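You operate a simulated robot arm through the tools that you are given. There is no shell and no other tool. Be economical: measure what you need, move in short steps, check, and stop when the job is done.

You are at the controls of a simulated two-armed robot. One attempt, no reset.

JOB
Bring the steel flask from its holder to the cork mat, changing hands on the way.
Fine: swing the steel bar clear, pull the flask out, pass it over in the air, stand it upright; the bar ends across again; spill nothing, let nothing fall to the floor. Set down upright: steel flask. Where these are worked on the way, their far stop is far enough and under half their travel is too little: steel bar.

It is judged by the outcome, as a careful person would: the job done as asked, and still so three seconds after it is handed in. It fails if anything else is knocked over, pushed out of place, dropped, spilled or broken.

ROBOT AND FRAMES
Two 7-joint arms with two-finger parallel grippers on one trunk, on a base that drives. Base frame: it is fixed to the floor where the robot stands at the start and does not move with it; the origin is under the middle of the robot, x ahead of it, y to its left, z up; the surface under the hand at the start is at about z = 850. Lengths are in mm, angles in degrees, forces in N, time in s.
The left shoulder is at the start at [50, 161, 1098], the right one opposite. With the tool pointing down near the work surface each hand reaches from about 240 to 680 mm from the robot's upright axis, wherever it stands, measured 20 degrees to its own side. Places, roughly: cork mat [500, 700, 900]; steel bar [700, 100, 1000]. Payload 3.43 kg a hand.
The tool frame of a hand sits at the grasp point between the pads (the TCP): z along the fingers, y along the line on which they close. The tips reach 30 mm beyond it. Largest opening 94 mm; finger width 28, thickness 10; the body of the gripper, 50 by 96 mm, starts 55 mm behind the TCP.
Orientation is told as [roll, pitch, yaw] about the base's x, y, z axes, in that order, counted from this pose: with the fingers straight down and closing along the base's y, the tool's x points along the base's -x, its y along +y and its z along -z.

CONTROLS
- The arms move only by the tool nudge_tool. It takes "left_plan", "right_plan" or both (then of equal length, played together; a hand with none holds still); each is a list of rows, each a list of 7 numbers: the shift along the base's x, y, z in units of 150 mm (1.0 is 150 mm), then the turn, a rotation vector about the base's x, y, z in units of 90 degrees (1.0 is 90 degrees), then the finger opening in mm, from 0 to 94. In form: [[tx, ty, tz, rx, ry, rz, fingers], ...]. A call has 1 to 8 rows; each row is the pose to reach, as a shift and turn from the pose commanded when the call began. A call with a number of a shift or a turn outside -1 to 1 is refused whole. Rows are played at 5 a second. More than 50 mm and 8.6 degrees between two rows, or a gripper value outside its range, and nothing of the call is played. Where a pose cannot be reached the arm comes as near as it can. A force on the tool above 90 N (or 10 N above the force at the start of the call, whichever is more), or a blocked arm, ends the call early, and 0.2 s more pass. The fingers move at their own pace (about 45 mm/s each) and stop on an object; they squeeze with about 41 N. The grip force told is the motor's: it shows also when the fingers shut on nothing. Time passes only in rows, and 0.2 s behind the last, so rows that repeat a pose let the fingers close. The reply holds the time, the measured pose of the TCP, the force on the tool along the base axes, the opening and the grip force, in the units named above and with some noise, with the torque about the TCP (base axes, N m) and any sound that the robot's microphone picked up.
- Cameras (640 x 400 px; columns grow to the right, rows downward): "scene" is now at [128.3, 29.8, 1274.8]; the picture's right is [0.33, -0.94, 0.00], its down [-0.04, -0.01, -1.00] and it looks along [0.94, 0.33, -0.05] (base axes); focal length 214 px, centre (320, 200). "left" rides on the left gripper at [76, -14, -102] in its tool frame; the picture's right is [0.18, 0.98, 0.00], its down [-0.75, 0.14, -0.64] and it looks along [-0.63, 0.12, 0.77] (tool axes); focal length 243 px, centre (320, 200). "right" rides on the right gripper at [76, 14, -103] in its tool frame; the picture's right is [-0.18, 0.98, 0.00], its down [-0.75, -0.14, -0.64] and it looks along [-0.63, -0.12, 0.77] (tool axes); focal length 243 px, centre (320, 200). There is no depth. A picture from a camera that has moved, and an enlarged one, comes with that camera's place and axes in the base frame and with its lens.
- snapshot(camera): a new picture of that camera. No time passes.
- raise_lower(by): slides the trunk up (or, below 0, down) by that many mm; the arms and the scene camera ride with it, the base frame stays. It gives what a move gives, with no picture.
- base_move(legs): drives the robot by 1 to 6 legs, each [ahead, left, turn to the left] in mm, mm and degrees, along the robot's own axes; the way and the turn of a leg run together, so that a leg with both is an arc; at most 1500 mm and 180 degrees a leg. The arms and the cameras ride along, it lands a little off, and it stops where it bumps. It gives what a move gives.
- head_to(pan, tilt): turns the head with the scene camera to pan (to the left, within 80 degrees either way) and tilt (down, from -29 to 69), counted from straight ahead of the robot. It gives what a move gives.
- zoom(camera, box): a new picture of the part [left, top, right, bottom] of that camera's present view, enlarged. No time passes.
- sign_off(): hands the job in; it is judged then, once.

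Work in short steps. Places have to be worked out from the pictures, the camera data and where the tool is seen: move nearer, look again, correct. Check each grasp and each placing, and mend what went wrong. You have 120 turns and 88 pictures in all, those below and enlarged ones among them. Open the grippers and draw the arms clear of the work before you hand the job in, unless the task says otherwise; then end with one line.

The tools are called after ">>>" by a JSON object that holds its "method" and its "body". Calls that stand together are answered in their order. nudge_tool: Moves the arms, as the interface text tells. Its arguments: {"type":"object","properties":{"left_plan":{"type":"array","items":{"type":"array","items":{"type":"number"}}},"right_plan":{"type":"array","items":{"type":"array","items":{"type":"number"}}}},"required":[]} The other tools are called the same way: raise_lower (by) slides the trunk up or down; base_move (legs) drives the base; head_to (pan, tilt) turns the head that bears the scene camera; snapshot (camera) takes a picture; zoom (camera, box) takes an enlarged picture of a part of a camera's view; sign_off () hands the job in.

At the start:

```text
time: 0.0
left_tool_pos: [445.8, 366.4, 1260.8]
left_tool_rot: [0.0, 0.0, 0.0]
left_force: [-0.1, -0.8, -0.6]
left_torque: [0.03, -0.04, 0.01]
left_opening: 94.3
left_gripper_force: 0.1
right_tool_pos: [345.3, -14.3, 1323.9]
right_tool_rot: [0.2, -0.1, 0.0]
right_force: [-1.2, 0.0, 0.0]
right_torque: [-0.02, -0.01, 0.01]
right_opening: 93.8
right_gripper_force: 0.0
trunk travel left (down, up): [-125.0, 142.0]
robot x, y, heading: [1.0, 0.3, 0.1]
head pan, tilt: [19.1, 2.6]
```

scene: 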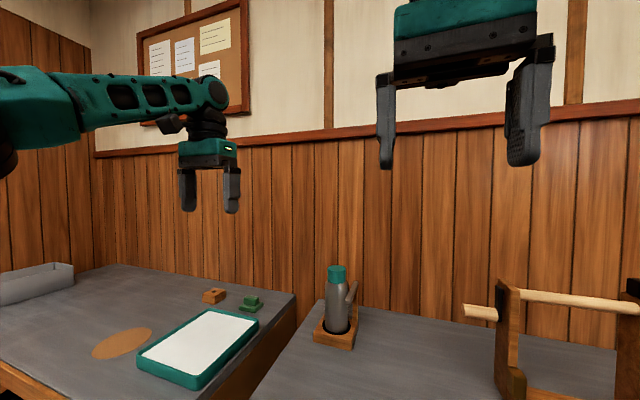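
right: 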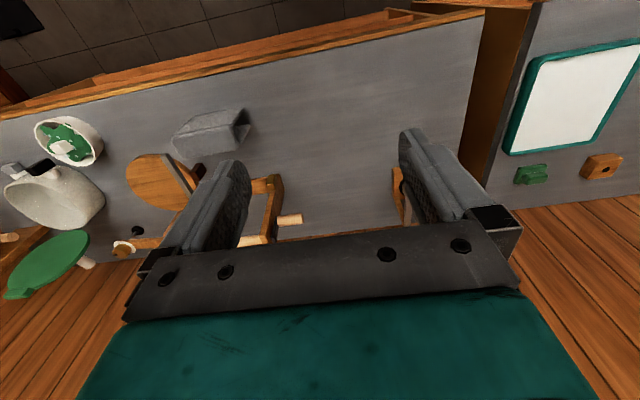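
left: 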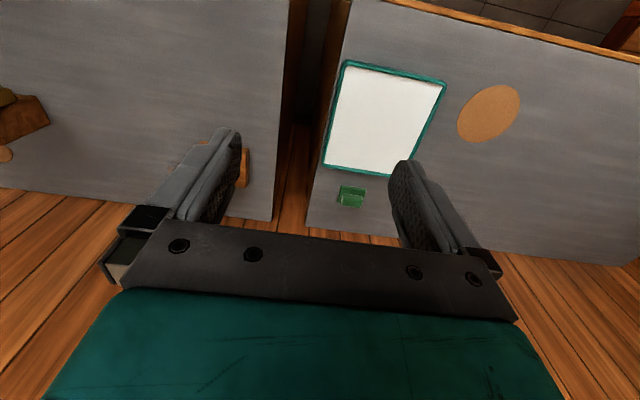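

The flask stands in a wooden holder near pixel (337,300); I zoom in to see the bar and how it pivots.

>>> {"method": "zoom", "body": {"camera": "scene", "box": [280, 240, 400, 360]}}

>>> {"method": "head_to", "body": {"pan": 10, "tilt": 35}}

>>> {"method": "snapshot", "body": {"camera": "scene"}}

```text
3.33 times, centred on (340, 300) of scene
camera zoom: at [128.3, 29.8, 1274.8], right [0.33, -0.94, 0.0], down [-0.04, -0.01, -1.0], along [0.94, 0.33, -0.05], focal length 715 px, centre (253, -133)
```

zoom: 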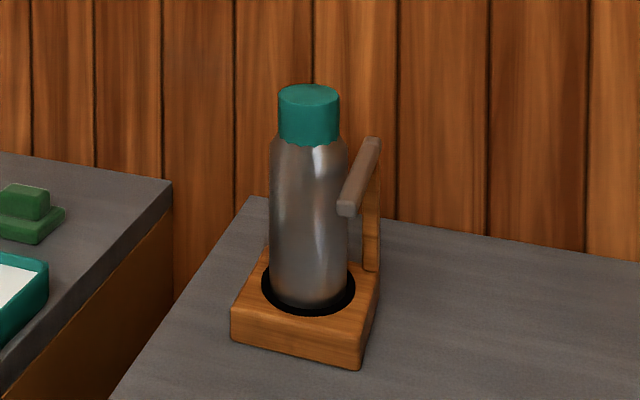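

```text
time: 1.0
left_tool_pos: [445.4, 365.7, 1260.2]
left_tool_rot: [0.1, -0.1, -0.1]
left_force: [-0.3, 0.0, 0.3]
left_torque: [0.01, -0.01, 0.02]
left_opening: 94.0
left_gripper_force: 0.1
right_tool_pos: [346.1, -14.8, 1322.7]
right_tool_rot: [0.1, -0.1, 0.0]
right_force: [-0.1, 0.0, 0.7]
right_torque: [-0.02, 0.0, -0.02]
right_opening: 93.8
right_gripper_force: 0.0
trunk travel left (down, up): [-125.0, 142.0]
robot x, y, heading: [0.1, 4.3, 0.2]
head pan, tilt: [10.0, 35.0]
```

```text
83 pictures are left
camera scene: at [129.0, 15.2, 1222.8], right [0.17, -0.98, 0.0], down [-0.56, -0.1, -0.82], along [0.81, 0.14, -0.57], focal length 214 px, centre (320, 200)
```

scene: 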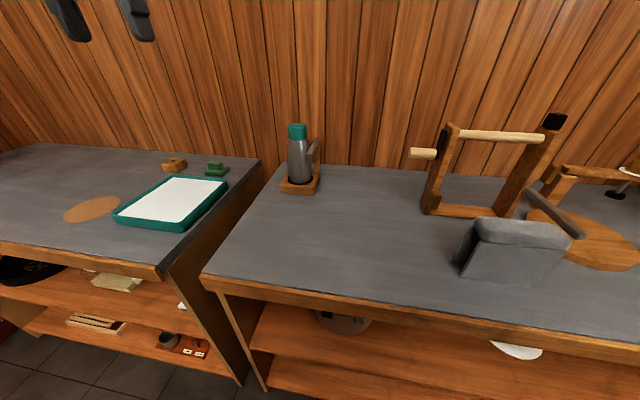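

The flask is near (700,180), mat near (488,720,865), tables' front edge near x=345. I move the right hand so its camera sees the flask and bar from above, and zoom the head camera.

>>> {"method": "nudge_tool", "body": {"right_plan": [[0.175, 0.24, -0.12, 0, 0, 0, 94], [0.35, 0.48, -0.24, 0, 0, 0, 94], [0.525, 0.72, -0.36, 0, 0, 0, 94], [0.7, 0.96, -0.47, 0, 0, 0, 94]]}}

>>> {"method": "snapshot", "body": {"camera": "right"}}

>>> {"method": "zoom", "body": {"camera": "scene", "box": [260, 110, 350, 200]}}

```text
time: 2.0
left_tool_pos: [443.5, 366.9, 1259.4]
left_tool_rot: [0.0, 0.0, -0.1]
left_force: [-0.5, 0.9, -0.1]
left_torque: [-0.01, -0.03, 0.02]
left_opening: 94.0
left_gripper_force: 0.0
right_tool_pos: [431.6, 88.4, 1237.2]
right_tool_rot: [0.7, -0.1, -0.9]
right_force: [-0.8, 0.4, -0.1]
right_torque: [-0.03, -0.04, -0.03]
right_opening: 93.7
right_gripper_force: 0.0
right hand out of reach, approached as far as the arm can: row 3, 4
trunk travel left (down, up): [-125.0, 142.0]
robot x, y, heading: [0.9, 0.7, 0.1]
head pan, tilt: [10.0, 35.0]
```

```text
82 pictures are left
camera right: at [356.5, 102.8, 1340.4], right [0.2, 0.98, 0.01], down [0.75, -0.16, 0.64], along [0.63, -0.12, -0.77], focal length 243 px, centre (320, 200)
```

right: 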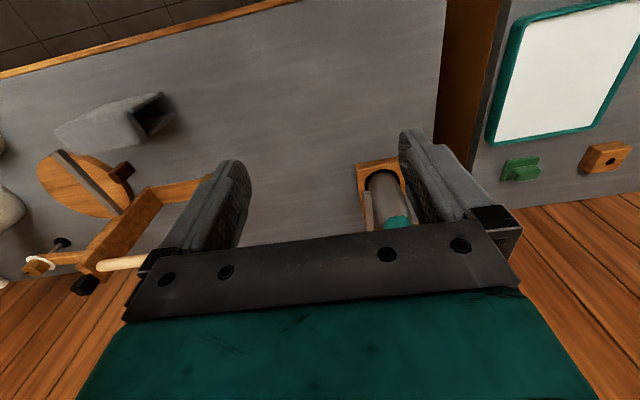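

```text
4.44 times, centred on (305, 155) of scene
camera zoom: at [128.7, 16.0, 1222.8], right [0.17, -0.98, 0.0], down [-0.56, -0.1, -0.82], along [0.81, 0.14, -0.57], focal length 953 px, centre (387, 400)
```

zoom: 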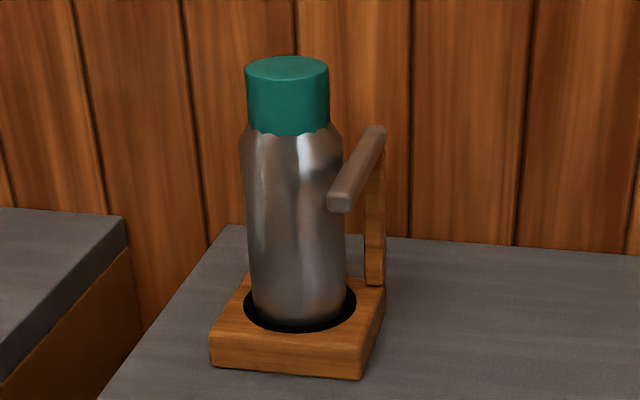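

The bar is a grey rod on a post at the back right of the holder, running along x beside the flask's shoulder. I drive nearer, leftward and a bit ahead, to see better and bring it within reach.

>>> {"method": "base_move", "body": {"legs": [[0, 120, 0], [80, 0, 0]]}}

>>> {"method": "snapshot", "body": {"camera": "right"}}

>>> {"method": "snapshot", "body": {"camera": "scene"}}

```text
time: 4.3
left_tool_pos: [489.6, 486.5, 1259.5]
left_tool_rot: [0.1, 0.3, 0.1]
left_force: [-0.6, -0.4, -0.1]
left_torque: [-0.01, -0.01, 0.01]
left_opening: 94.0
left_gripper_force: 0.1
right_tool_pos: [476.1, 207.5, 1241.2]
right_tool_rot: [1.1, -0.3, -0.7]
right_force: [-0.6, 0.2, -0.1]
right_torque: [-0.02, -0.03, 0.02]
right_opening: 94.2
right_gripper_force: 0.1
trunk travel left (down, up): [-125.0, 142.0]
robot x, y, heading: [46.5, 117.4, 0.0]
head pan, tilt: [10.0, 35.0]
stopped in leg 2: the robot was blocked; the commanded pose is now the measured one
```

```text
80 pictures are left
camera right: at [399.0, 220.9, 1343.8], right [0.2, 0.98, 0.02], down [0.75, -0.16, 0.64], along [0.63, -0.11, -0.77], focal length 243 px, centre (320, 200)
```

right: 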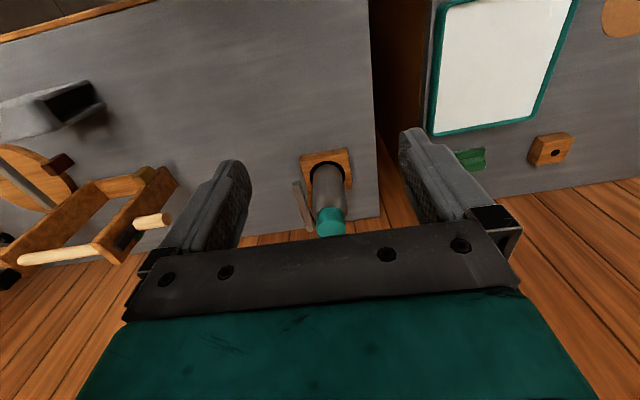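

```text
79 pictures are left
camera scene: at [172.9, 135.1, 1223.0], right [0.17, -0.98, 0.0], down [-0.56, -0.1, -0.82], along [0.81, 0.14, -0.57], focal length 214 px, centre (320, 200)
```

scene: 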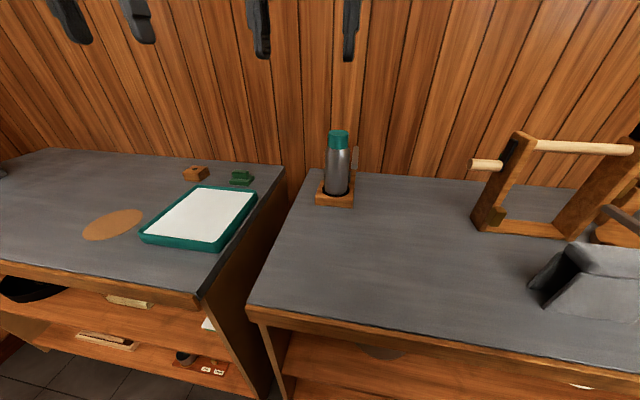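

The base is blocked by the table at x≈46, so that's as near as it goes. I zoom on the flask in both views.

>>> {"method": "zoom", "body": {"camera": "right", "box": [270, 140, 370, 240]}}

>>> {"method": "zoom", "body": {"camera": "scene", "box": [290, 120, 380, 210]}}

```text
4.00 times, centred on (320, 190) of right
camera zoom: at [399.0, 220.9, 1343.8], right [0.2, 0.98, 0.02], down [0.75, -0.16, 0.64], along [0.63, -0.11, -0.77], focal length 970 px, centre (320, 240)
```

zoom: 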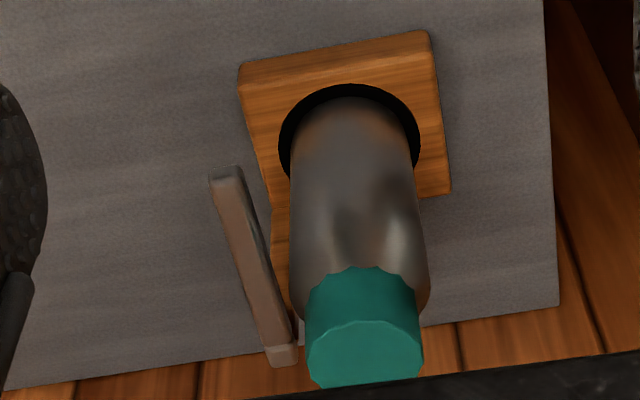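

```text
4.44 times, centred on (335, 165) of scene
camera zoom: at [172.9, 135.1, 1223.0], right [0.17, -0.98, 0.0], down [-0.56, -0.1, -0.82], along [0.81, 0.14, -0.57], focal length 953 px, centre (253, 356)
```

zoom: 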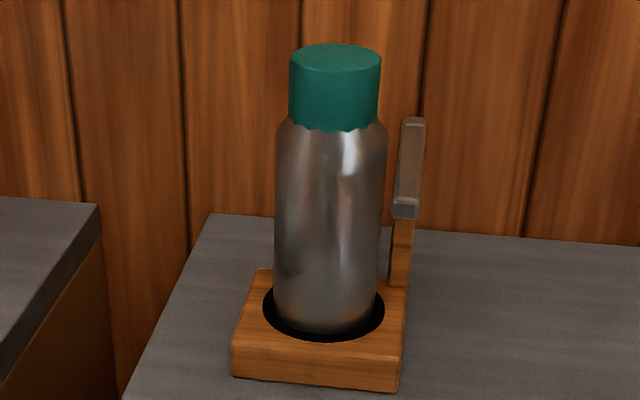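

Triangulated: bar along x at y≈135, z≈993, tip x≈645, pivot x≈760; flask axis ≈(718,183), top z≈1045, body ~68 dia. I bring the right hand (closed, pitched 30° forward) to a staging point in front of the bar tip.

>>> {"method": "nudge_tool", "body": {"right_plan": [[0.14, -0.05, -0.13, 0, -0.083, 0, 40], [0.28, -0.13, -0.26, 0, -0.167, 0, 20], [0.42, -0.2, -0.4, 0, -0.25, 0, 0], [0.56, -0.26, -0.6, 0, -0.333, 0, 0], [0.56, -0.26, -0.6, 0, -0.333, 0, 0], [0.56, -0.26, -0.6, 0, -0.333, 0, 0]]}}

>>> {"method": "snapshot", "body": {"camera": "right"}}

>>> {"method": "snapshot", "body": {"camera": "scene"}}

```text
time: 5.8
left_tool_pos: [489.9, 486.7, 1258.8]
left_tool_rot: [0.1, 0.3, 0.1]
left_force: [-0.5, 0.2, -0.3]
left_torque: [-0.04, -0.01, -0.01]
left_opening: 94.1
left_gripper_force: 0.0
right_tool_pos: [559.2, 170.4, 1150.5]
right_tool_rot: [1.4, -30.1, -0.7]
right_force: [0.1, -0.3, -0.1]
right_torque: [-0.02, 0.05, -0.05]
right_opening: 0.0
right_gripper_force: 24.3
trunk travel left (down, up): [-125.0, 142.0]
robot x, y, heading: [40.3, 116.0, 0.0]
head pan, tilt: [10.0, 35.0]
```

```text
76 pictures are left
camera right: at [441.3, 183.0, 1201.9], right [0.16, 0.98, 0.11], down [0.33, -0.16, 0.93], along [0.93, -0.11, -0.35], focal length 243 px, centre (320, 200)
```

right: 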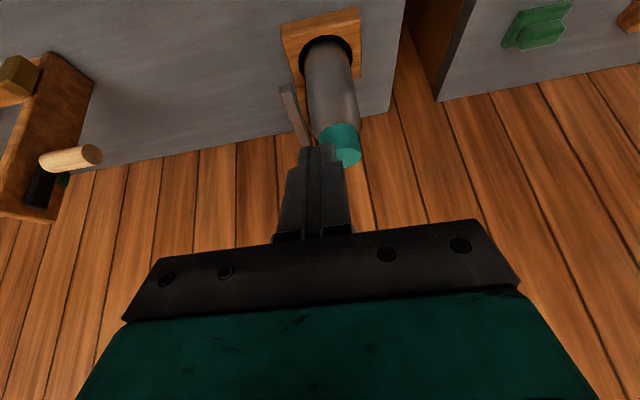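

```text
75 pictures are left
camera scene: at [174.0, 135.3, 1222.8], right [0.17, -0.98, 0.0], down [-0.56, -0.1, -0.82], along [0.81, 0.14, -0.57], focal length 214 px, centre (320, 200)
```

scene: 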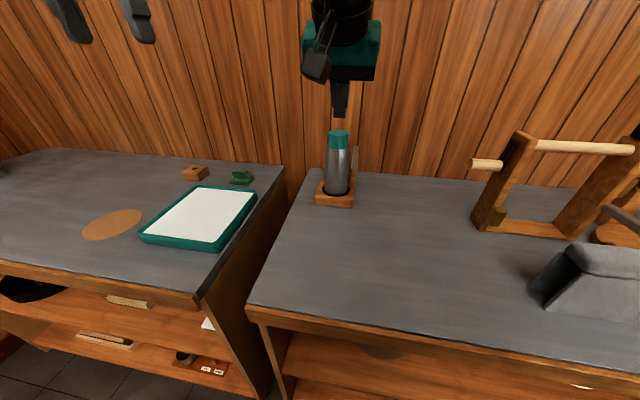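

I refine the bar-tip and flask positions from this closer view.

>>> {"method": "zoom", "body": {"camera": "right", "box": [260, 60, 380, 180]}}

```text
3.33 times, centred on (320, 120) of right
camera zoom: at [441.3, 183.0, 1201.9], right [0.16, 0.98, 0.11], down [0.33, -0.16, 0.93], along [0.93, -0.11, -0.35], focal length 809 px, centre (320, 467)
```

zoom: 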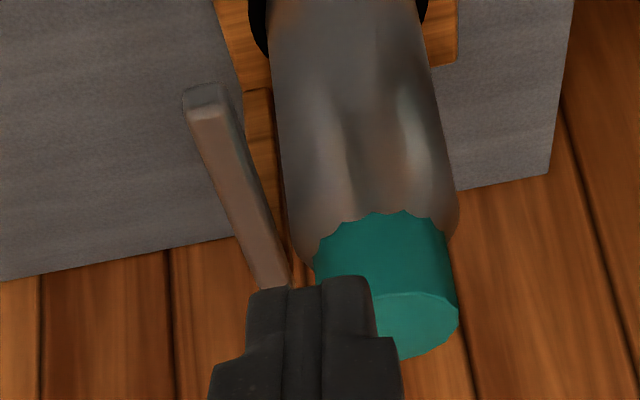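

Bar tip confirmed at (643,137,995). I lower the closed fingers to the flask side of the tip, ahead of the flask, without touching.

>>> {"method": "nudge_tool", "body": {"right_plan": [[0.1, 0, -0.25, 0, 0, 0, 0], [0.25, 0, -0.5, 0, 0, 0, 0], [0.4, 0, -0.75, 0, 0, 0, 0], [0.54, -0.01, -0.96, 0, 0, 0, 0]]}}

>>> {"method": "zoom", "body": {"camera": "right", "box": [240, 40, 400, 200]}}

>>> {"method": "zoom", "body": {"camera": "scene", "box": [280, 110, 400, 230]}}

```text
time: 6.8
left_tool_pos: [490.6, 488.0, 1258.1]
left_tool_rot: [0.1, 0.5, 0.1]
left_force: [-0.1, -0.4, -0.4]
left_torque: [-0.05, 0.0, 0.0]
left_opening: 94.1
left_gripper_force: 0.0
right_tool_pos: [640.7, 168.3, 1006.7]
right_tool_rot: [1.3, -30.2, -0.7]
right_force: [0.4, -0.6, -0.7]
right_torque: [0.0, 0.0, -0.01]
right_opening: 0.0
right_gripper_force: 33.4
trunk travel left (down, up): [-125.0, 142.0]
robot x, y, heading: [43.8, 119.4, 0.1]
head pan, tilt: [10.0, 35.0]
```

```text
2.50 times, centred on (320, 120) of right
camera zoom: at [523.8, 181.7, 1056.5], right [0.16, 0.98, 0.11], down [0.33, -0.16, 0.93], along [0.93, -0.11, -0.35], focal length 606 px, centre (320, 400)
```

zoom: 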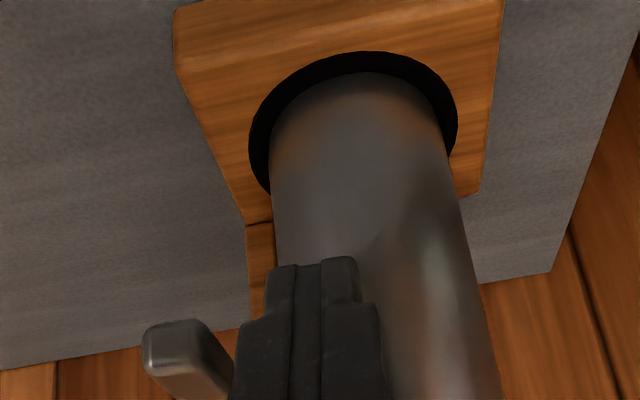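

```text
3.33 times, centred on (340, 170) of scene
camera zoom: at [174.3, 135.4, 1222.7], right [0.17, -0.98, 0.0], down [-0.57, -0.1, -0.82], along [0.81, 0.14, -0.57], focal length 715 px, centre (253, 300)
```

zoom: 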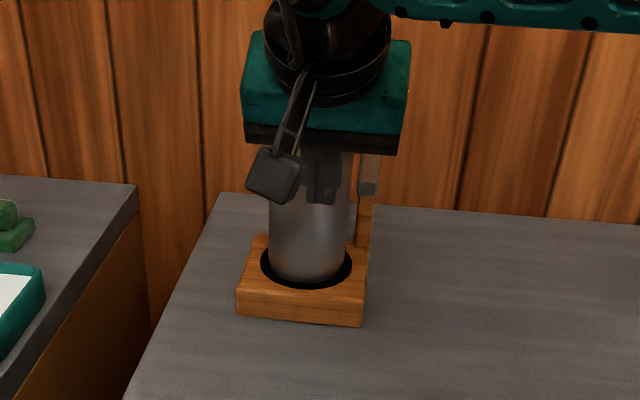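

Fingers are between bar and flask, untouched. I push gently in −y and watch the force.

>>> {"method": "nudge_tool", "body": {"right_plan": [[0, -0.06, 0, 0, 0, 0, 0], [0, -0.12, 0, 0, 0, 0, 0], [0, -0.18, 0, 0, 0, 0, 0], [0, -0.24, 0, 0, 0, 0, 0]]}}

>>> {"method": "zoom", "body": {"camera": "right", "box": [240, 40, 400, 200]}}

```text
time: 7.8
left_tool_pos: [491.3, 485.7, 1257.6]
left_tool_rot: [0.1, 0.3, 0.1]
left_force: [0.2, 0.5, 0.4]
left_torque: [-0.02, 0.01, 0.0]
left_opening: 94.1
left_gripper_force: 0.2
right_tool_pos: [640.4, 131.9, 1005.4]
right_tool_rot: [1.3, -30.0, -0.7]
right_force: [0.3, -0.4, -0.1]
right_torque: [0.02, 0.03, 0.04]
right_opening: 0.0
right_gripper_force: 33.0
trunk travel left (down, up): [-125.0, 142.0]
robot x, y, heading: [49.0, 119.9, 0.0]
head pan, tilt: [10.0, 35.0]
```

```text
2.50 times, centred on (320, 120) of right
camera zoom: at [523.5, 145.1, 1057.1], right [0.16, 0.98, 0.11], down [0.33, -0.16, 0.93], along [0.93, -0.11, -0.35], focal length 606 px, centre (320, 400)
```

zoom: 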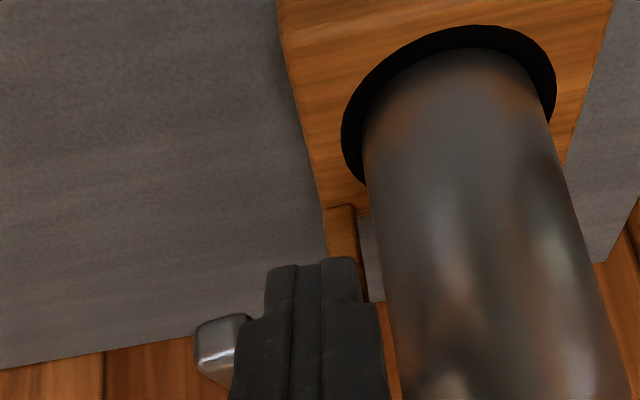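

The bar turns freely with almost no force. I follow the arc around the pivot (≈755,135) to about 60°.

>>> {"method": "nudge_tool", "body": {"right_plan": [[0.02, -0.11, 0, 0, 0, 0, 0], [0.053, -0.22, 0, 0, 0, 0, 0], [0.1, -0.33, 0, 0, 0, 0, 0], [0.167, -0.427, 0, 0, 0, 0, 0], [0.25, -0.52, 0, 0, 0, 0, 0]]}}

>>> {"method": "snapshot", "body": {"camera": "right"}}

```text
time: 8.9
left_tool_pos: [490.3, 485.6, 1257.7]
left_tool_rot: [0.1, 0.4, 0.0]
left_force: [0.0, 0.0, -1.2]
left_torque: [0.0, 0.02, -0.03]
left_opening: 94.0
left_gripper_force: 0.0
right_tool_pos: [678.1, 52.9, 1006.4]
right_tool_rot: [1.3, -30.0, -0.7]
right_force: [-0.3, 0.0, -1.4]
right_torque: [0.02, -0.01, -0.02]
right_opening: 0.2
right_gripper_force: 33.5
trunk travel left (down, up): [-125.0, 142.0]
robot x, y, heading: [42.8, 122.9, 0.4]
head pan, tilt: [10.0, 35.0]
```

```text
70 pictures are left
camera right: at [561.1, 67.4, 1057.8], right [0.16, 0.98, 0.11], down [0.33, -0.16, 0.93], along [0.93, -0.11, -0.35], focal length 243 px, centre (320, 200)
```

right: 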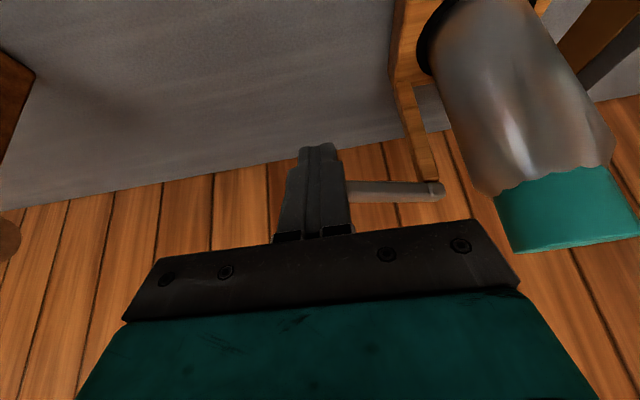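

The bar is well over halfway, roughly 65–70°. I push on in small steps toward the stop.

>>> {"method": "nudge_tool", "body": {"right_plan": [[0.07, -0.05, 0, 0, 0, 0, 0], [0.15, -0.1, 0, 0, 0, 0, 0], [0.22, -0.12, 0, 0, 0, 0, 0], [0.28, -0.14, 0, 0, 0, 0, 0]]}}

>>> {"method": "snapshot", "body": {"camera": "right"}}

```text
time: 9.9
left_tool_pos: [483.7, 487.3, 1259.8]
left_tool_rot: [0.1, 0.0, 0.0]
left_force: [-0.8, -0.8, 0.3]
left_torque: [0.03, 0.05, 0.01]
left_opening: 94.2
left_gripper_force: 0.0
right_tool_pos: [709.4, 38.9, 1003.6]
right_tool_rot: [1.3, -28.8, -0.1]
right_force: [-60.0, 3.2, -11.4]
right_torque: [0.22, 1.27, -0.03]
right_opening: 0.1
right_gripper_force: 33.1
trunk travel left (down, up): [-125.0, 142.0]
robot x, y, heading: [44.6, 118.6, -0.0]
head pan, tilt: [10.0, 35.0]
```

```text
69 pictures are left
camera right: at [592.8, 50.0, 1057.0], right [0.15, 0.98, 0.11], down [0.35, -0.16, 0.92], along [0.92, -0.1, -0.37], focal length 243 px, centre (320, 200)
```

right: 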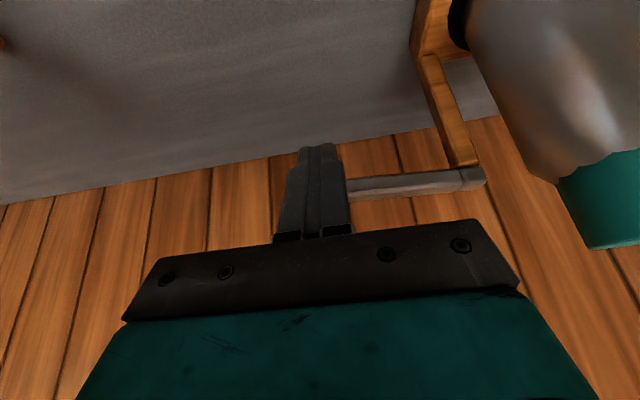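

60 N: the bar is at its far stop (~90°). I back off to release and see whether it stays.

>>> {"method": "nudge_tool", "body": {"right_plan": [[-0.15, 0.0, 0.0, 0, 0, 0, 0], [-0.35, 0.0, 0.1, 0, 0, 0, 0], [-0.65, 0.0, 0.3, 0, 0, 0, 0], [-0.9, 0.1, 0.5, 0, 0, 0, 0]]}}

>>> {"method": "snapshot", "body": {"camera": "right"}}

>>> {"method": "zoom", "body": {"camera": "scene", "box": [280, 110, 400, 230]}}

```text
refused: row 3 steps farther than a row can; nothing moved
```

```text
68 pictures are left
camera right: at [592.8, 50.0, 1057.0], right [0.15, 0.98, 0.11], down [0.35, -0.16, 0.92], along [0.92, -0.1, -0.37], focal length 243 px, centre (320, 200)
```

right: 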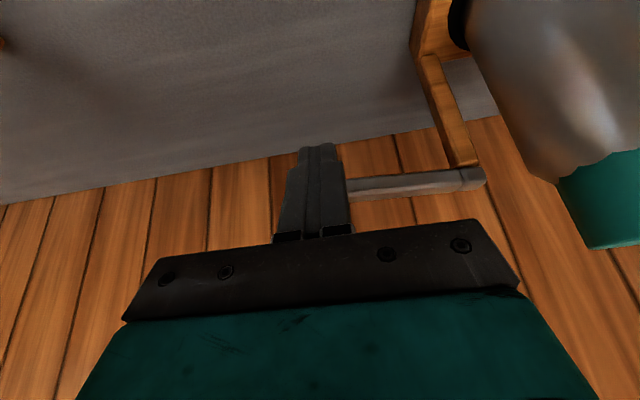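

```text
3.33 times, centred on (340, 170) of scene
camera zoom: at [167.9, 135.5, 1223.3], right [0.17, -0.98, 0.0], down [-0.56, -0.1, -0.82], along [0.81, 0.14, -0.57], focal length 715 px, centre (253, 300)
```

zoom: 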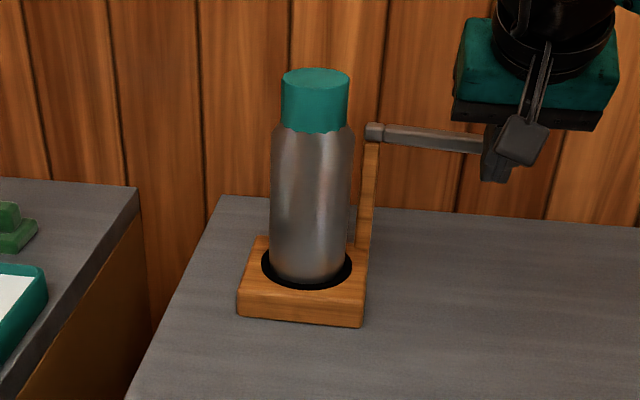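

Step too long; retry with shorter ones.

>>> {"method": "nudge_tool", "body": {"right_plan": [[-0.15, 0.0, 0.0, 0, 0, 0, 0], [-0.4, 0.0, 0.1, 0, 0, 0, 0], [-0.65, 0.0, 0.25, 0, 0, 0, 0], [-0.88, 0.1, 0.4, 0, 0, 0, 0]]}}

>>> {"method": "snapshot", "body": {"camera": "right"}}

```text
time: 10.9
left_tool_pos: [490.5, 486.0, 1257.7]
left_tool_rot: [0.2, 0.4, 0.1]
left_force: [-0.9, 0.0, 1.0]
left_torque: [0.0, 0.01, -0.01]
left_opening: 94.2
left_gripper_force: 0.1
right_tool_pos: [589.8, 47.5, 1064.7]
right_tool_rot: [1.3, -30.2, -0.8]
right_force: [0.4, 0.8, 0.3]
right_torque: [-0.01, -0.04, 0.01]
right_opening: 0.1
right_gripper_force: 32.9
trunk travel left (down, up): [-125.0, 142.0]
robot x, y, heading: [46.2, 120.8, 0.1]
head pan, tilt: [10.0, 35.0]
```

```text
66 pictures are left
camera right: at [471.4, 61.4, 1116.0], right [0.16, 0.98, 0.11], down [0.33, -0.16, 0.93], along [0.93, -0.11, -0.35], focal length 243 px, centre (320, 200)
```

right: 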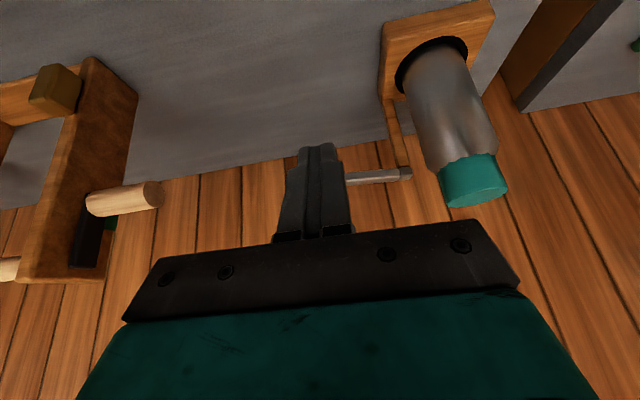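

The bar stays out by itself. Flask axis ≈(705–715,181). I stage the right hand in front of the flask, opened, pitched ~70° (nearly horizontal).

>>> {"method": "nudge_tool", "body": {"right_plan": [[0, 0.15, -0.07, 0, -0.074, 0, 30], [0, 0.3, -0.14, 0, -0.148, 0, 60], [0, 0.45, -0.21, 0, -0.222, 0, 94], [0, 0.6, -0.28, 0, -0.296, 0, 94], [0, 0.75, -0.35, 0, -0.37, 0, 94], [0, 0.89, -0.43, -0.015, -0.444, 0.01, 94], [0, 0.89, -0.43, -0.015, -0.444, 0.01, 94]]}}

>>> {"method": "snapshot", "body": {"camera": "right"}}

>>> {"method": "zoom", "body": {"camera": "scene", "box": [260, 90, 420, 250]}}

```text
time: 12.6
left_tool_pos: [490.3, 486.2, 1257.0]
left_tool_rot: [0.0, 0.3, 0.1]
left_force: [-0.5, 0.5, 0.2]
left_torque: [0.0, -0.01, 0.02]
left_opening: 94.0
left_gripper_force: 0.0
right_tool_pos: [588.4, 181.0, 1003.6]
right_tool_rot: [-1.8, -70.2, 2.8]
right_force: [-1.0, -0.7, -0.3]
right_torque: [0.01, 0.02, -0.02]
right_opening: 93.9
right_gripper_force: 0.1
trunk travel left (down, up): [-125.0, 142.0]
robot x, y, heading: [43.7, 121.0, 0.1]
head pan, tilt: [10.0, 35.0]
```

```text
65 pictures are left
camera right: at [465.5, 191.2, 965.2], right [0.04, 0.99, 0.16], down [-0.35, -0.14, 0.93], along [0.94, -0.1, 0.33], focal length 243 px, centre (320, 200)
```

right: 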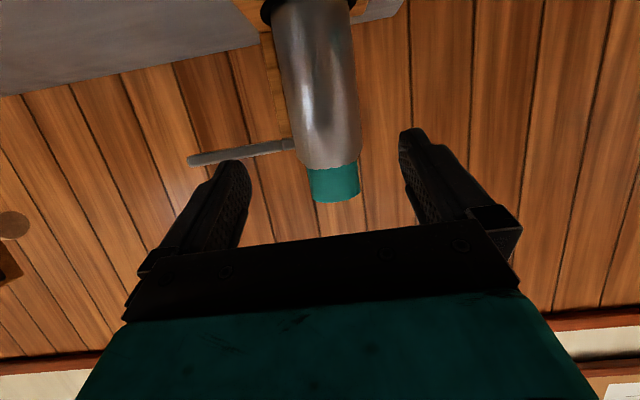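

```text
2.50 times, centred on (340, 170) of scene
camera zoom: at [173.9, 135.2, 1222.8], right [0.17, -0.98, 0.0], down [-0.56, -0.1, -0.82], along [0.81, 0.14, -0.57], focal length 536 px, centre (270, 275)
```

zoom: 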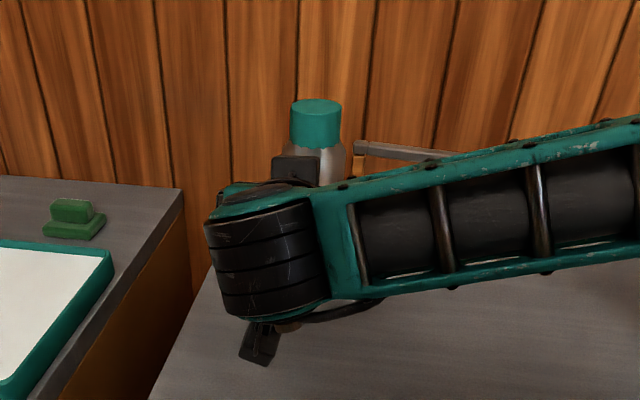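

Flask confirmed on the hand's line (y≈181.5, dia ≈68). I lower to the approach line and advance with fingers open, straddling the body.

>>> {"method": "nudge_tool", "body": {"right_plan": [[0.0, 0, -0.25, 0, 0, 0, 94], [0.2, 0, -0.32, 0, 0, 0, 94], [0.4, 0, -0.39, 0, 0, 0, 94], [0.6, 0, -0.46, 0, 0, 0, 94], [0.75, 0.003, -0.51, 0, 0, 0, 94]]}}

>>> {"method": "snapshot", "body": {"camera": "right"}}

```text
time: 13.8
left_tool_pos: [490.6, 486.4, 1257.0]
left_tool_rot: [0.1, 0.4, 0.1]
left_force: [-0.1, -1.1, 0.0]
left_torque: [-0.01, 0.02, -0.03]
left_opening: 94.1
left_gripper_force: 0.1
right_tool_pos: [701.9, 182.3, 925.0]
right_tool_rot: [-1.9, -70.1, 3.0]
right_force: [0.6, -1.0, -0.2]
right_torque: [0.0, -0.01, -0.01]
right_opening: 93.9
right_gripper_force: 0.0
trunk travel left (down, up): [-125.0, 142.0]
robot x, y, heading: [46.0, 120.5, 0.1]
head pan, tilt: [10.0, 35.0]
```

```text
63 pictures are left
camera right: at [578.6, 193.5, 889.0], right [0.04, 0.99, 0.16], down [-0.34, -0.14, 0.93], along [0.94, -0.1, 0.33], focal length 243 px, centre (320, 200)
```

right: 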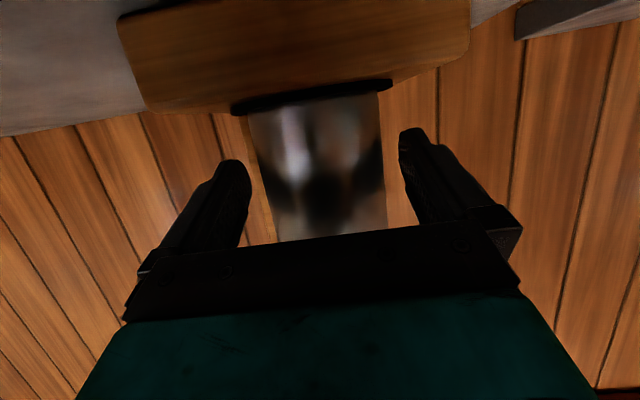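

The flask lies between the fingers at the TCP depth. I close the grip.

>>> {"method": "nudge_tool", "body": {"right_plan": [[0, 0, 0, 0, 0, 0, 60], [0, 0, 0, 0, 0, 0, 50], [0, 0, 0, 0, 0, 0, 50], [0, 0, 0, 0, 0, 0, 45], [0, 0, 0, 0, 0, 0, 45]]}}

>>> {"method": "snapshot", "body": {"camera": "right"}}

```text
time: 14.9
left_tool_pos: [489.6, 486.9, 1258.2]
left_tool_rot: [0.1, 0.2, 0.1]
left_force: [-0.3, 0.2, 0.8]
left_torque: [0.03, 0.0, 0.04]
left_opening: 94.1
left_gripper_force: 0.1
right_tool_pos: [700.3, 183.5, 926.4]
right_tool_rot: [-1.7, -70.0, 2.8]
right_force: [-7.4, 7.9, -0.2]
right_torque: [1.22, -0.54, -0.71]
right_opening: 68.2
right_gripper_force: 40.9
trunk travel left (down, up): [-125.0, 142.0]
robot x, y, heading: [44.0, 120.2, -0.0]
head pan, tilt: [10.0, 35.0]
```

```text
62 pictures are left
camera right: at [577.0, 194.7, 889.4], right [0.04, 0.99, 0.16], down [-0.34, -0.14, 0.93], along [0.94, -0.09, 0.33], focal length 243 px, centre (320, 200)
```

right: 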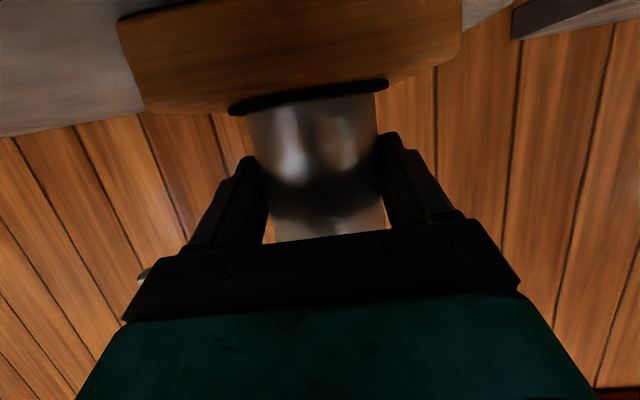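

Gripped at 68 mm, 41 N. I lift slowly straight up.

>>> {"method": "nudge_tool", "body": {"right_plan": [[0, -0.007, 0.05, 0, 0, 0, 45], [0, -0.01, 0.12, 0, 0, 0, 45], [0, -0.01, 0.22, 0, 0, 0, 45], [0, -0.01, 0.34, 0, 0, 0, 45]]}}

>>> {"method": "snapshot", "body": {"camera": "right"}}

```text
time: 15.9
left_tool_pos: [490.1, 486.0, 1257.8]
left_tool_rot: [0.1, 0.4, 0.1]
left_force: [-0.1, 0.1, -0.5]
left_torque: [-0.05, 0.03, 0.01]
left_opening: 93.9
left_gripper_force: 0.1
right_tool_pos: [702.3, 178.4, 976.3]
right_tool_rot: [-2.4, -70.2, 2.9]
right_force: [-0.2, 0.7, -5.2]
right_torque: [0.02, 0.06, 0.01]
right_opening: 67.7
right_gripper_force: 41.4
trunk travel left (down, up): [-125.0, 142.0]
robot x, y, heading: [45.1, 123.4, 0.0]
head pan, tilt: [10.0, 35.0]
```

```text
61 pictures are left
camera right: at [579.7, 191.4, 939.8], right [0.05, 0.99, 0.16], down [-0.35, -0.13, 0.93], along [0.94, -0.1, 0.33], focal length 243 px, centre (320, 200)
```

right: 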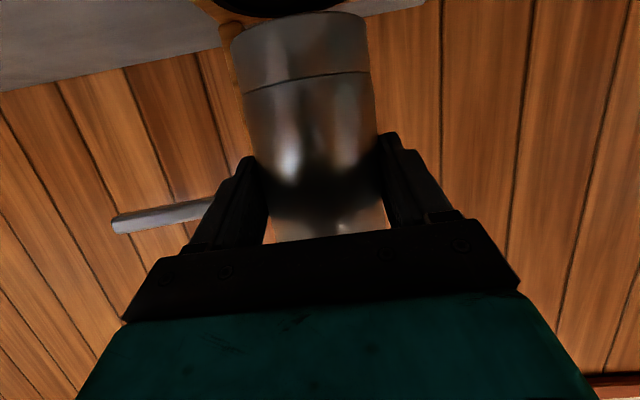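

Flask is clear of the socket nearly (weight ~5 N, upright, base ~71 mm below the grip). I lift further and draw it back from the holder.

>>> {"method": "nudge_tool", "body": {"right_plan": [[0, 0, 0.28, 0, 0, 0, 45], [0, 0, 0.56, 0, 0, 0, 45], [0, 0, 0.82, 0, 0, 0, 45], [-0.25, 0, 0.85, 0, 0, 0, 45], [-0.5, 0, 0.85, 0, 0, 0, 45], [-0.75, 0, 0.85, 0, 0, 0, 45], [-1.0, 0, 0.85, 0, 0, 0, 45]]}}

>>> {"method": "head_to", "body": {"pan": 5, "tilt": 20}}

>>> {"method": "snapshot", "body": {"camera": "scene"}}

```text
time: 17.6
left_tool_pos: [490.9, 485.4, 1258.5]
left_tool_rot: [0.2, 0.3, 0.1]
left_force: [0.4, -0.2, -0.5]
left_torque: [-0.01, -0.01, -0.03]
left_opening: 94.3
left_gripper_force: 0.1
right_tool_pos: [551.9, 181.5, 1104.4]
right_tool_rot: [-2.0, -70.1, 2.9]
right_force: [1.1, -0.1, -3.8]
right_torque: [0.02, 0.09, -0.02]
right_opening: 67.6
right_gripper_force: 40.8
trunk travel left (down, up): [-125.0, 142.0]
robot x, y, heading: [44.7, 120.4, -0.0]
head pan, tilt: [10.0, 35.0]
```

```text
time: 18.3
left_tool_pos: [490.3, 485.1, 1258.7]
left_tool_rot: [0.0, 0.4, 0.1]
left_force: [0.6, -0.9, -0.1]
left_torque: [-0.03, -0.02, 0.0]
left_opening: 94.2
left_gripper_force: 0.0
right_tool_pos: [554.4, 181.5, 1103.9]
right_tool_rot: [-1.9, -70.1, 2.8]
right_force: [0.5, 0.1, -3.6]
right_torque: [0.01, 0.06, 0.0]
right_opening: 67.5
right_gripper_force: 40.5
trunk travel left (down, up): [-125.0, 142.0]
robot x, y, heading: [46.1, 122.1, -0.3]
head pan, tilt: [5.0, 20.0]
```

```text
60 pictures are left
camera scene: at [180.3, 128.2, 1246.5], right [0.09, -1.0, 0.0], down [-0.34, -0.03, -0.94], along [0.94, 0.08, -0.34], focal length 214 px, centre (320, 200)
```

scene: 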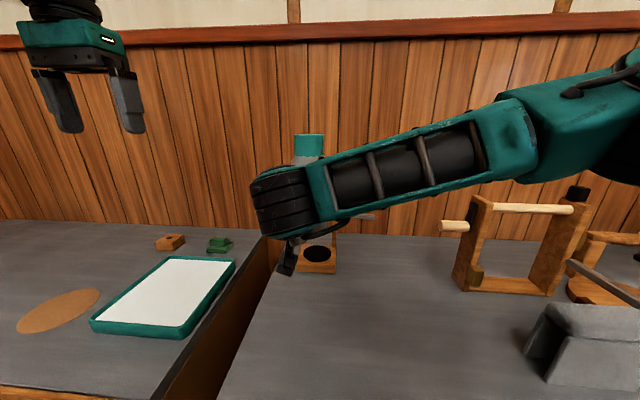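

The flask is clear with upright attitude. I now yaw the right hand ~68° leftward so the left hand can meet it from the opposite side.

>>> {"method": "nudge_tool", "body": {"right_plan": [[-0.02, -0.03, 0, 0, 0, 0.094, 45], [-0.04, -0.06, 0, 0, 0, 0.188, 45], [-0.06, -0.09, 0, 0, 0, 0.282, 45], [-0.08, -0.12, 0, 0, 0, 0.376, 45], [-0.1, -0.14, 0, 0, 0, 0.47, 45], [-0.12, -0.16, 0, 0, 0, 0.564, 45], [-0.14, -0.18, 0, 0, 0, 0.658, 45], [-0.16, -0.2, 0, 0, 0, 0.752, 45]]}}

>>> {"method": "snapshot", "body": {"camera": "scene"}}

```text
time: 20.1
left_tool_pos: [488.5, 487.8, 1258.9]
left_tool_rot: [-0.1, 0.3, 0.1]
left_force: [-0.1, 0.7, 0.1]
left_torque: [-0.08, -0.01, 0.0]
left_opening: 94.1
left_gripper_force: 0.1
right_tool_pos: [530.6, 164.1, 1105.2]
right_tool_rot: [-3.8, -71.8, 68.8]
right_force: [0.5, 0.7, -4.1]
right_torque: [-0.03, 0.06, -0.03]
right_opening: 67.5
right_gripper_force: 41.4
right hand out of reach, approached as far as the arm can: row 8
trunk travel left (down, up): [-125.0, 142.0]
robot x, y, heading: [43.9, 119.1, 0.2]
head pan, tilt: [5.0, 20.0]
```

```text
59 pictures are left
camera scene: at [179.8, 130.0, 1246.6], right [0.09, -1.0, 0.0], down [-0.34, -0.03, -0.94], along [0.94, 0.08, -0.34], focal length 214 px, centre (320, 200)
```

scene: 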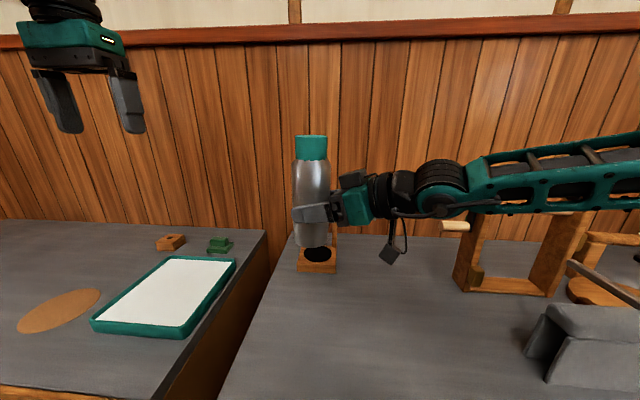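

Well presented. I zoom to measure the flask in the hand.

>>> {"method": "zoom", "body": {"camera": "scene", "box": [250, 120, 410, 260]}}

```text
2.86 times, centred on (330, 190) of scene
camera zoom: at [179.8, 130.0, 1246.6], right [0.09, -1.0, 0.0], down [-0.34, -0.03, -0.94], along [0.94, 0.08, -0.34], focal length 613 px, centre (291, 229)
```

zoom: 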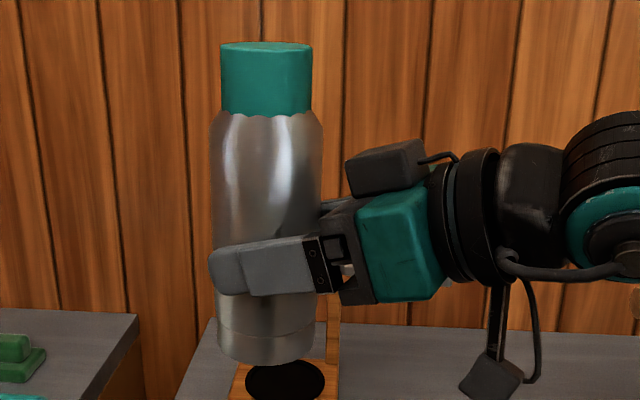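

Flask axis ≈(532,172); free band about 62 mm above the right grip. I turn the left hand (to yaw −100, pitch −85) in two stages, moving toward a staging point at (554,320,1167).

>>> {"method": "nudge_tool", "body": {"left_plan": [[0.01, -0.03, -0.03, -0.0538, -0.0451, -0.0587, 94], [0.02, -0.06, -0.06, -0.1076, -0.0902, -0.1174, 94], [0.03, -0.09, -0.09, -0.1614, -0.1353, -0.1761, 94], [0.04, -0.12, -0.12, -0.2152, -0.1804, -0.2348, 94], [0.05, -0.15, -0.15, -0.269, -0.2255, -0.2935, 94], [0.06, -0.18, -0.18, -0.3228, -0.2706, -0.3522, 94], [0.07, -0.21, -0.21, -0.3766, -0.3157, -0.4109, 94], [0.08, -0.24, -0.24, -0.4304, -0.3608, -0.4696, 94]]}}

>>> {"method": "snapshot", "body": {"camera": "scene"}}

```text
time: 21.9
left_tool_pos: [502.9, 449.6, 1221.7]
left_tool_rot: [-28.1, -42.1, -34.3]
left_force: [-0.4, 0.4, -0.6]
left_torque: [0.03, -0.02, 0.0]
left_opening: 94.0
left_gripper_force: 0.1
right_tool_pos: [532.4, 162.0, 1102.3]
right_tool_rot: [-3.4, -71.9, 68.4]
right_force: [0.6, 0.3, -3.9]
right_torque: [-0.1, 0.04, 0.01]
right_opening: 67.5
right_gripper_force: 40.9
trunk travel left (down, up): [-125.0, 142.0]
robot x, y, heading: [47.1, 122.9, 0.0]
head pan, tilt: [5.0, 20.0]
```

```text
57 pictures are left
camera scene: at [180.5, 128.3, 1246.6], right [0.09, -1.0, 0.0], down [-0.34, -0.03, -0.94], along [0.94, 0.08, -0.34], focal length 214 px, centre (320, 200)
```

scene: 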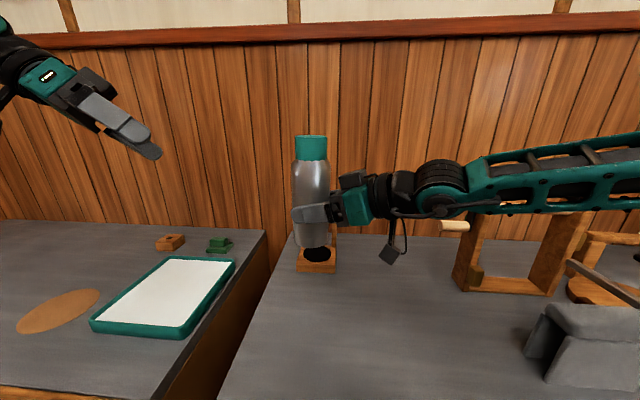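

Turning well; second half of the turn.

>>> {"method": "nudge_tool", "body": {"left_plan": [[0.05, -0.12, -0.054, -0.0538, -0.0451, -0.0587, 94], [0.1, -0.24, -0.108, -0.1076, -0.0902, -0.1174, 94], [0.15, -0.37, -0.163, -0.1614, -0.1353, -0.1761, 94], [0.2, -0.49, -0.217, -0.2152, -0.1804, -0.2348, 94], [0.25, -0.61, -0.271, -0.269, -0.2255, -0.2935, 94], [0.3, -0.74, -0.325, -0.3228, -0.2706, -0.3522, 94], [0.353, -0.867, -0.38, -0.3766, -0.3157, -0.4109, 94]]}}

>>> {"method": "snapshot", "body": {"camera": "scene"}}

>>> {"method": "snapshot", "body": {"camera": "left"}}

```text
time: 23.5
left_tool_pos: [503.0, 331.5, 1238.7]
left_tool_rot: [-12.4, -72.9, -78.5]
left_force: [0.3, -0.4, -0.1]
left_torque: [-0.04, 0.0, 0.0]
left_opening: 94.2
left_gripper_force: 0.0
left hand out of reach, approached as far as the arm can: row 5, 6, 7
right_tool_pos: [530.9, 163.6, 1104.1]
right_tool_rot: [-3.5, -71.8, 68.4]
right_force: [0.2, 0.9, -4.3]
right_torque: [-0.08, 0.03, -0.03]
right_opening: 67.1
right_gripper_force: 41.1
trunk travel left (down, up): [-125.0, 142.0]
robot x, y, heading: [43.0, 120.6, -0.0]
head pan, tilt: [5.0, 20.0]
```

```text
56 pictures are left
camera scene: at [180.6, 128.9, 1246.5], right [0.09, -1.0, 0.0], down [-0.34, -0.03, -0.94], along [0.94, 0.08, -0.34], focal length 214 px, centre (320, 200)
```

scene: 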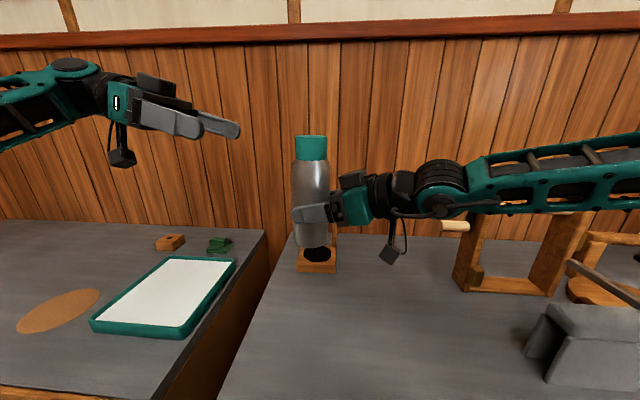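

```text
55 pictures are left
camera left: at [485.7, 452.1, 1195.9], right [0.97, 0.05, -0.24], down [0.2, 0.4, 0.9], along [0.14, -0.92, 0.38], focal length 243 px, centre (320, 200)
```

left: 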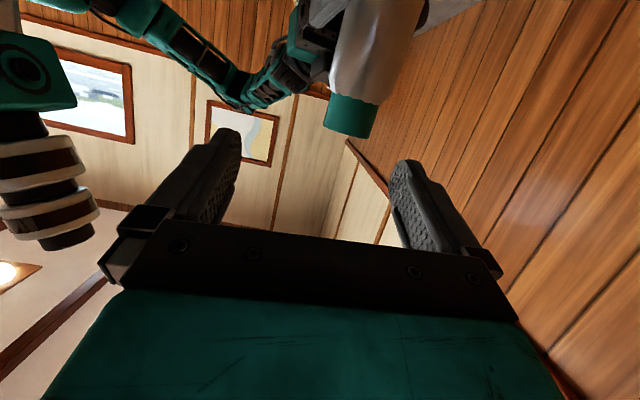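

The left hand stopped at a usable attitude: approach (−0.03,−0.96,−0.29), closing axis nearly horizontal. I keep that and correct the 3.6° tilt while moving to a staging point ~(534,275,1203).

>>> {"method": "nudge_tool", "body": {"left_plan": [[0.07, -0.13, -0.08, 0, -0.013, 0, 94], [0.14, -0.26, -0.16, 0, -0.026, 0, 94], [0.207, -0.38, -0.24, 0, -0.04, 0, 94]]}}

>>> {"method": "snapshot", "body": {"camera": "left"}}

>>> {"method": "zoom", "body": {"camera": "scene", "box": [150, 80, 390, 270]}}

```text
time: 24.3
left_tool_pos: [527.8, 269.9, 1212.3]
left_tool_rot: [0.3, -72.4, -90.1]
left_force: [-0.7, -0.9, -0.8]
left_torque: [0.01, 0.0, 0.02]
left_opening: 93.9
left_gripper_force: 0.1
left hand out of reach, approached as far as the arm can: row 2, 3
right_tool_pos: [532.4, 161.6, 1105.4]
right_tool_rot: [-3.3, -71.8, 68.3]
right_force: [0.1, 0.4, -4.5]
right_torque: [-0.03, 0.01, -0.01]
right_opening: 67.5
right_gripper_force: 41.2
trunk travel left (down, up): [-125.0, 142.0]
robot x, y, heading: [48.3, 122.1, -0.1]
head pan, tilt: [5.0, 20.0]
```

```text
54 pictures are left
camera left: at [511.0, 391.9, 1170.7], right [0.98, 0.06, -0.17], down [0.14, 0.38, 0.91], along [0.12, -0.92, 0.37], focal length 243 px, centre (320, 200)
```

left: 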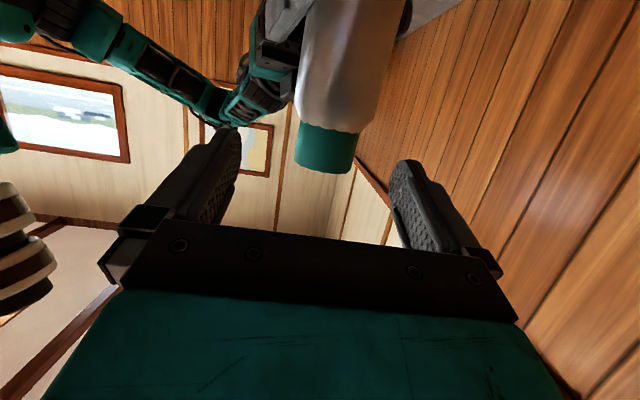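

```text
2.11 times, centred on (270, 175) of scene
camera zoom: at [180.5, 128.1, 1246.5], right [0.09, -1.0, 0.0], down [-0.34, -0.03, -0.94], along [0.94, 0.08, -0.34], focal length 452 px, centre (425, 253)
```

zoom: 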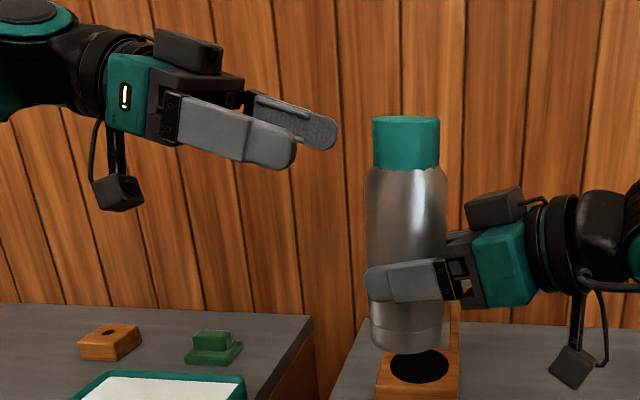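

Left hand is aligned: approach −y, 17.6° down, no roll. Flask axis at x≈537; I shift +8 in x, and advance onto the upper body.

>>> {"method": "nudge_tool", "body": {"left_plan": [[0.055, -0.1, -0.09, 0, 0, 0, 94], [0.055, -0.3, -0.15, 0, 0, 0, 94], [0.055, -0.45, -0.2, 0, 0, 0, 94], [0.055, -0.6, -0.25, 0, 0, 0, 94]]}}

>>> {"method": "snapshot", "body": {"camera": "left"}}

>>> {"method": "zoom", "body": {"camera": "scene", "box": [230, 100, 410, 260]}}

```text
time: 25.3
left_tool_pos: [522.3, 180.3, 1189.4]
left_tool_rot: [0.6, -72.3, -90.2]
left_force: [9.0, 0.8, 3.0]
left_torque: [0.01, -0.26, 0.06]
left_opening: 94.1
left_gripper_force: 0.2
left hand out of reach, approached as far as the arm can: row 1, 2, 3, 4
right_tool_pos: [530.4, 162.7, 1103.8]
right_tool_rot: [-3.6, -71.8, 68.8]
right_force: [-8.9, -2.7, -6.9]
right_torque: [0.07, -0.56, 0.08]
right_opening: 67.3
right_gripper_force: 41.0
trunk travel left (down, up): [-125.0, 142.0]
robot x, y, heading: [43.4, 119.9, 0.0]
head pan, tilt: [5.0, 20.0]
```

```text
52 pictures are left
camera left: at [505.3, 301.3, 1147.1], right [0.98, 0.06, -0.17], down [0.14, 0.38, 0.91], along [0.12, -0.92, 0.37], focal length 243 px, centre (320, 200)
```

left: 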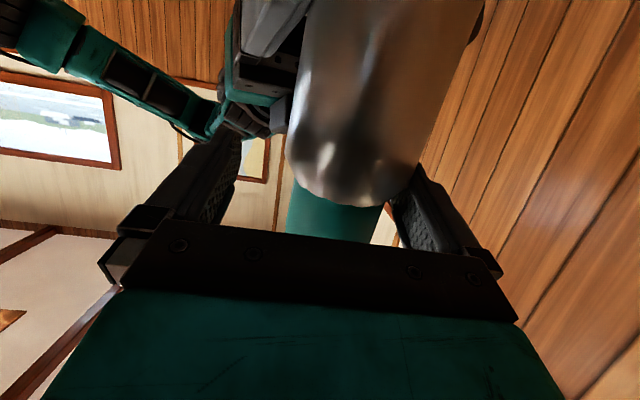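

```text
2.50 times, centred on (320, 180) of scene
camera zoom: at [180.4, 127.8, 1246.6], right [0.09, -1.0, 0.0], down [-0.34, -0.03, -0.94], along [0.94, 0.08, -0.34], focal length 536 px, centre (320, 250)
```

zoom: 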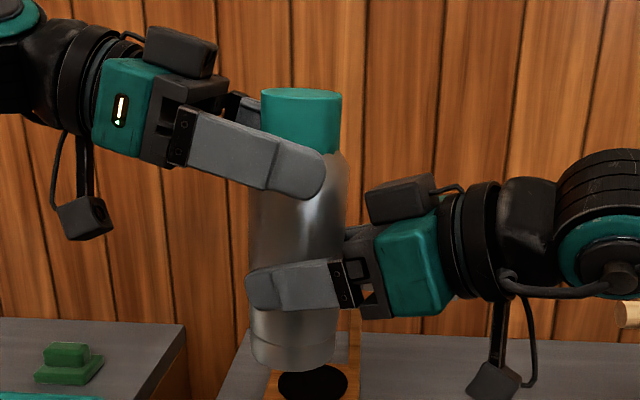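

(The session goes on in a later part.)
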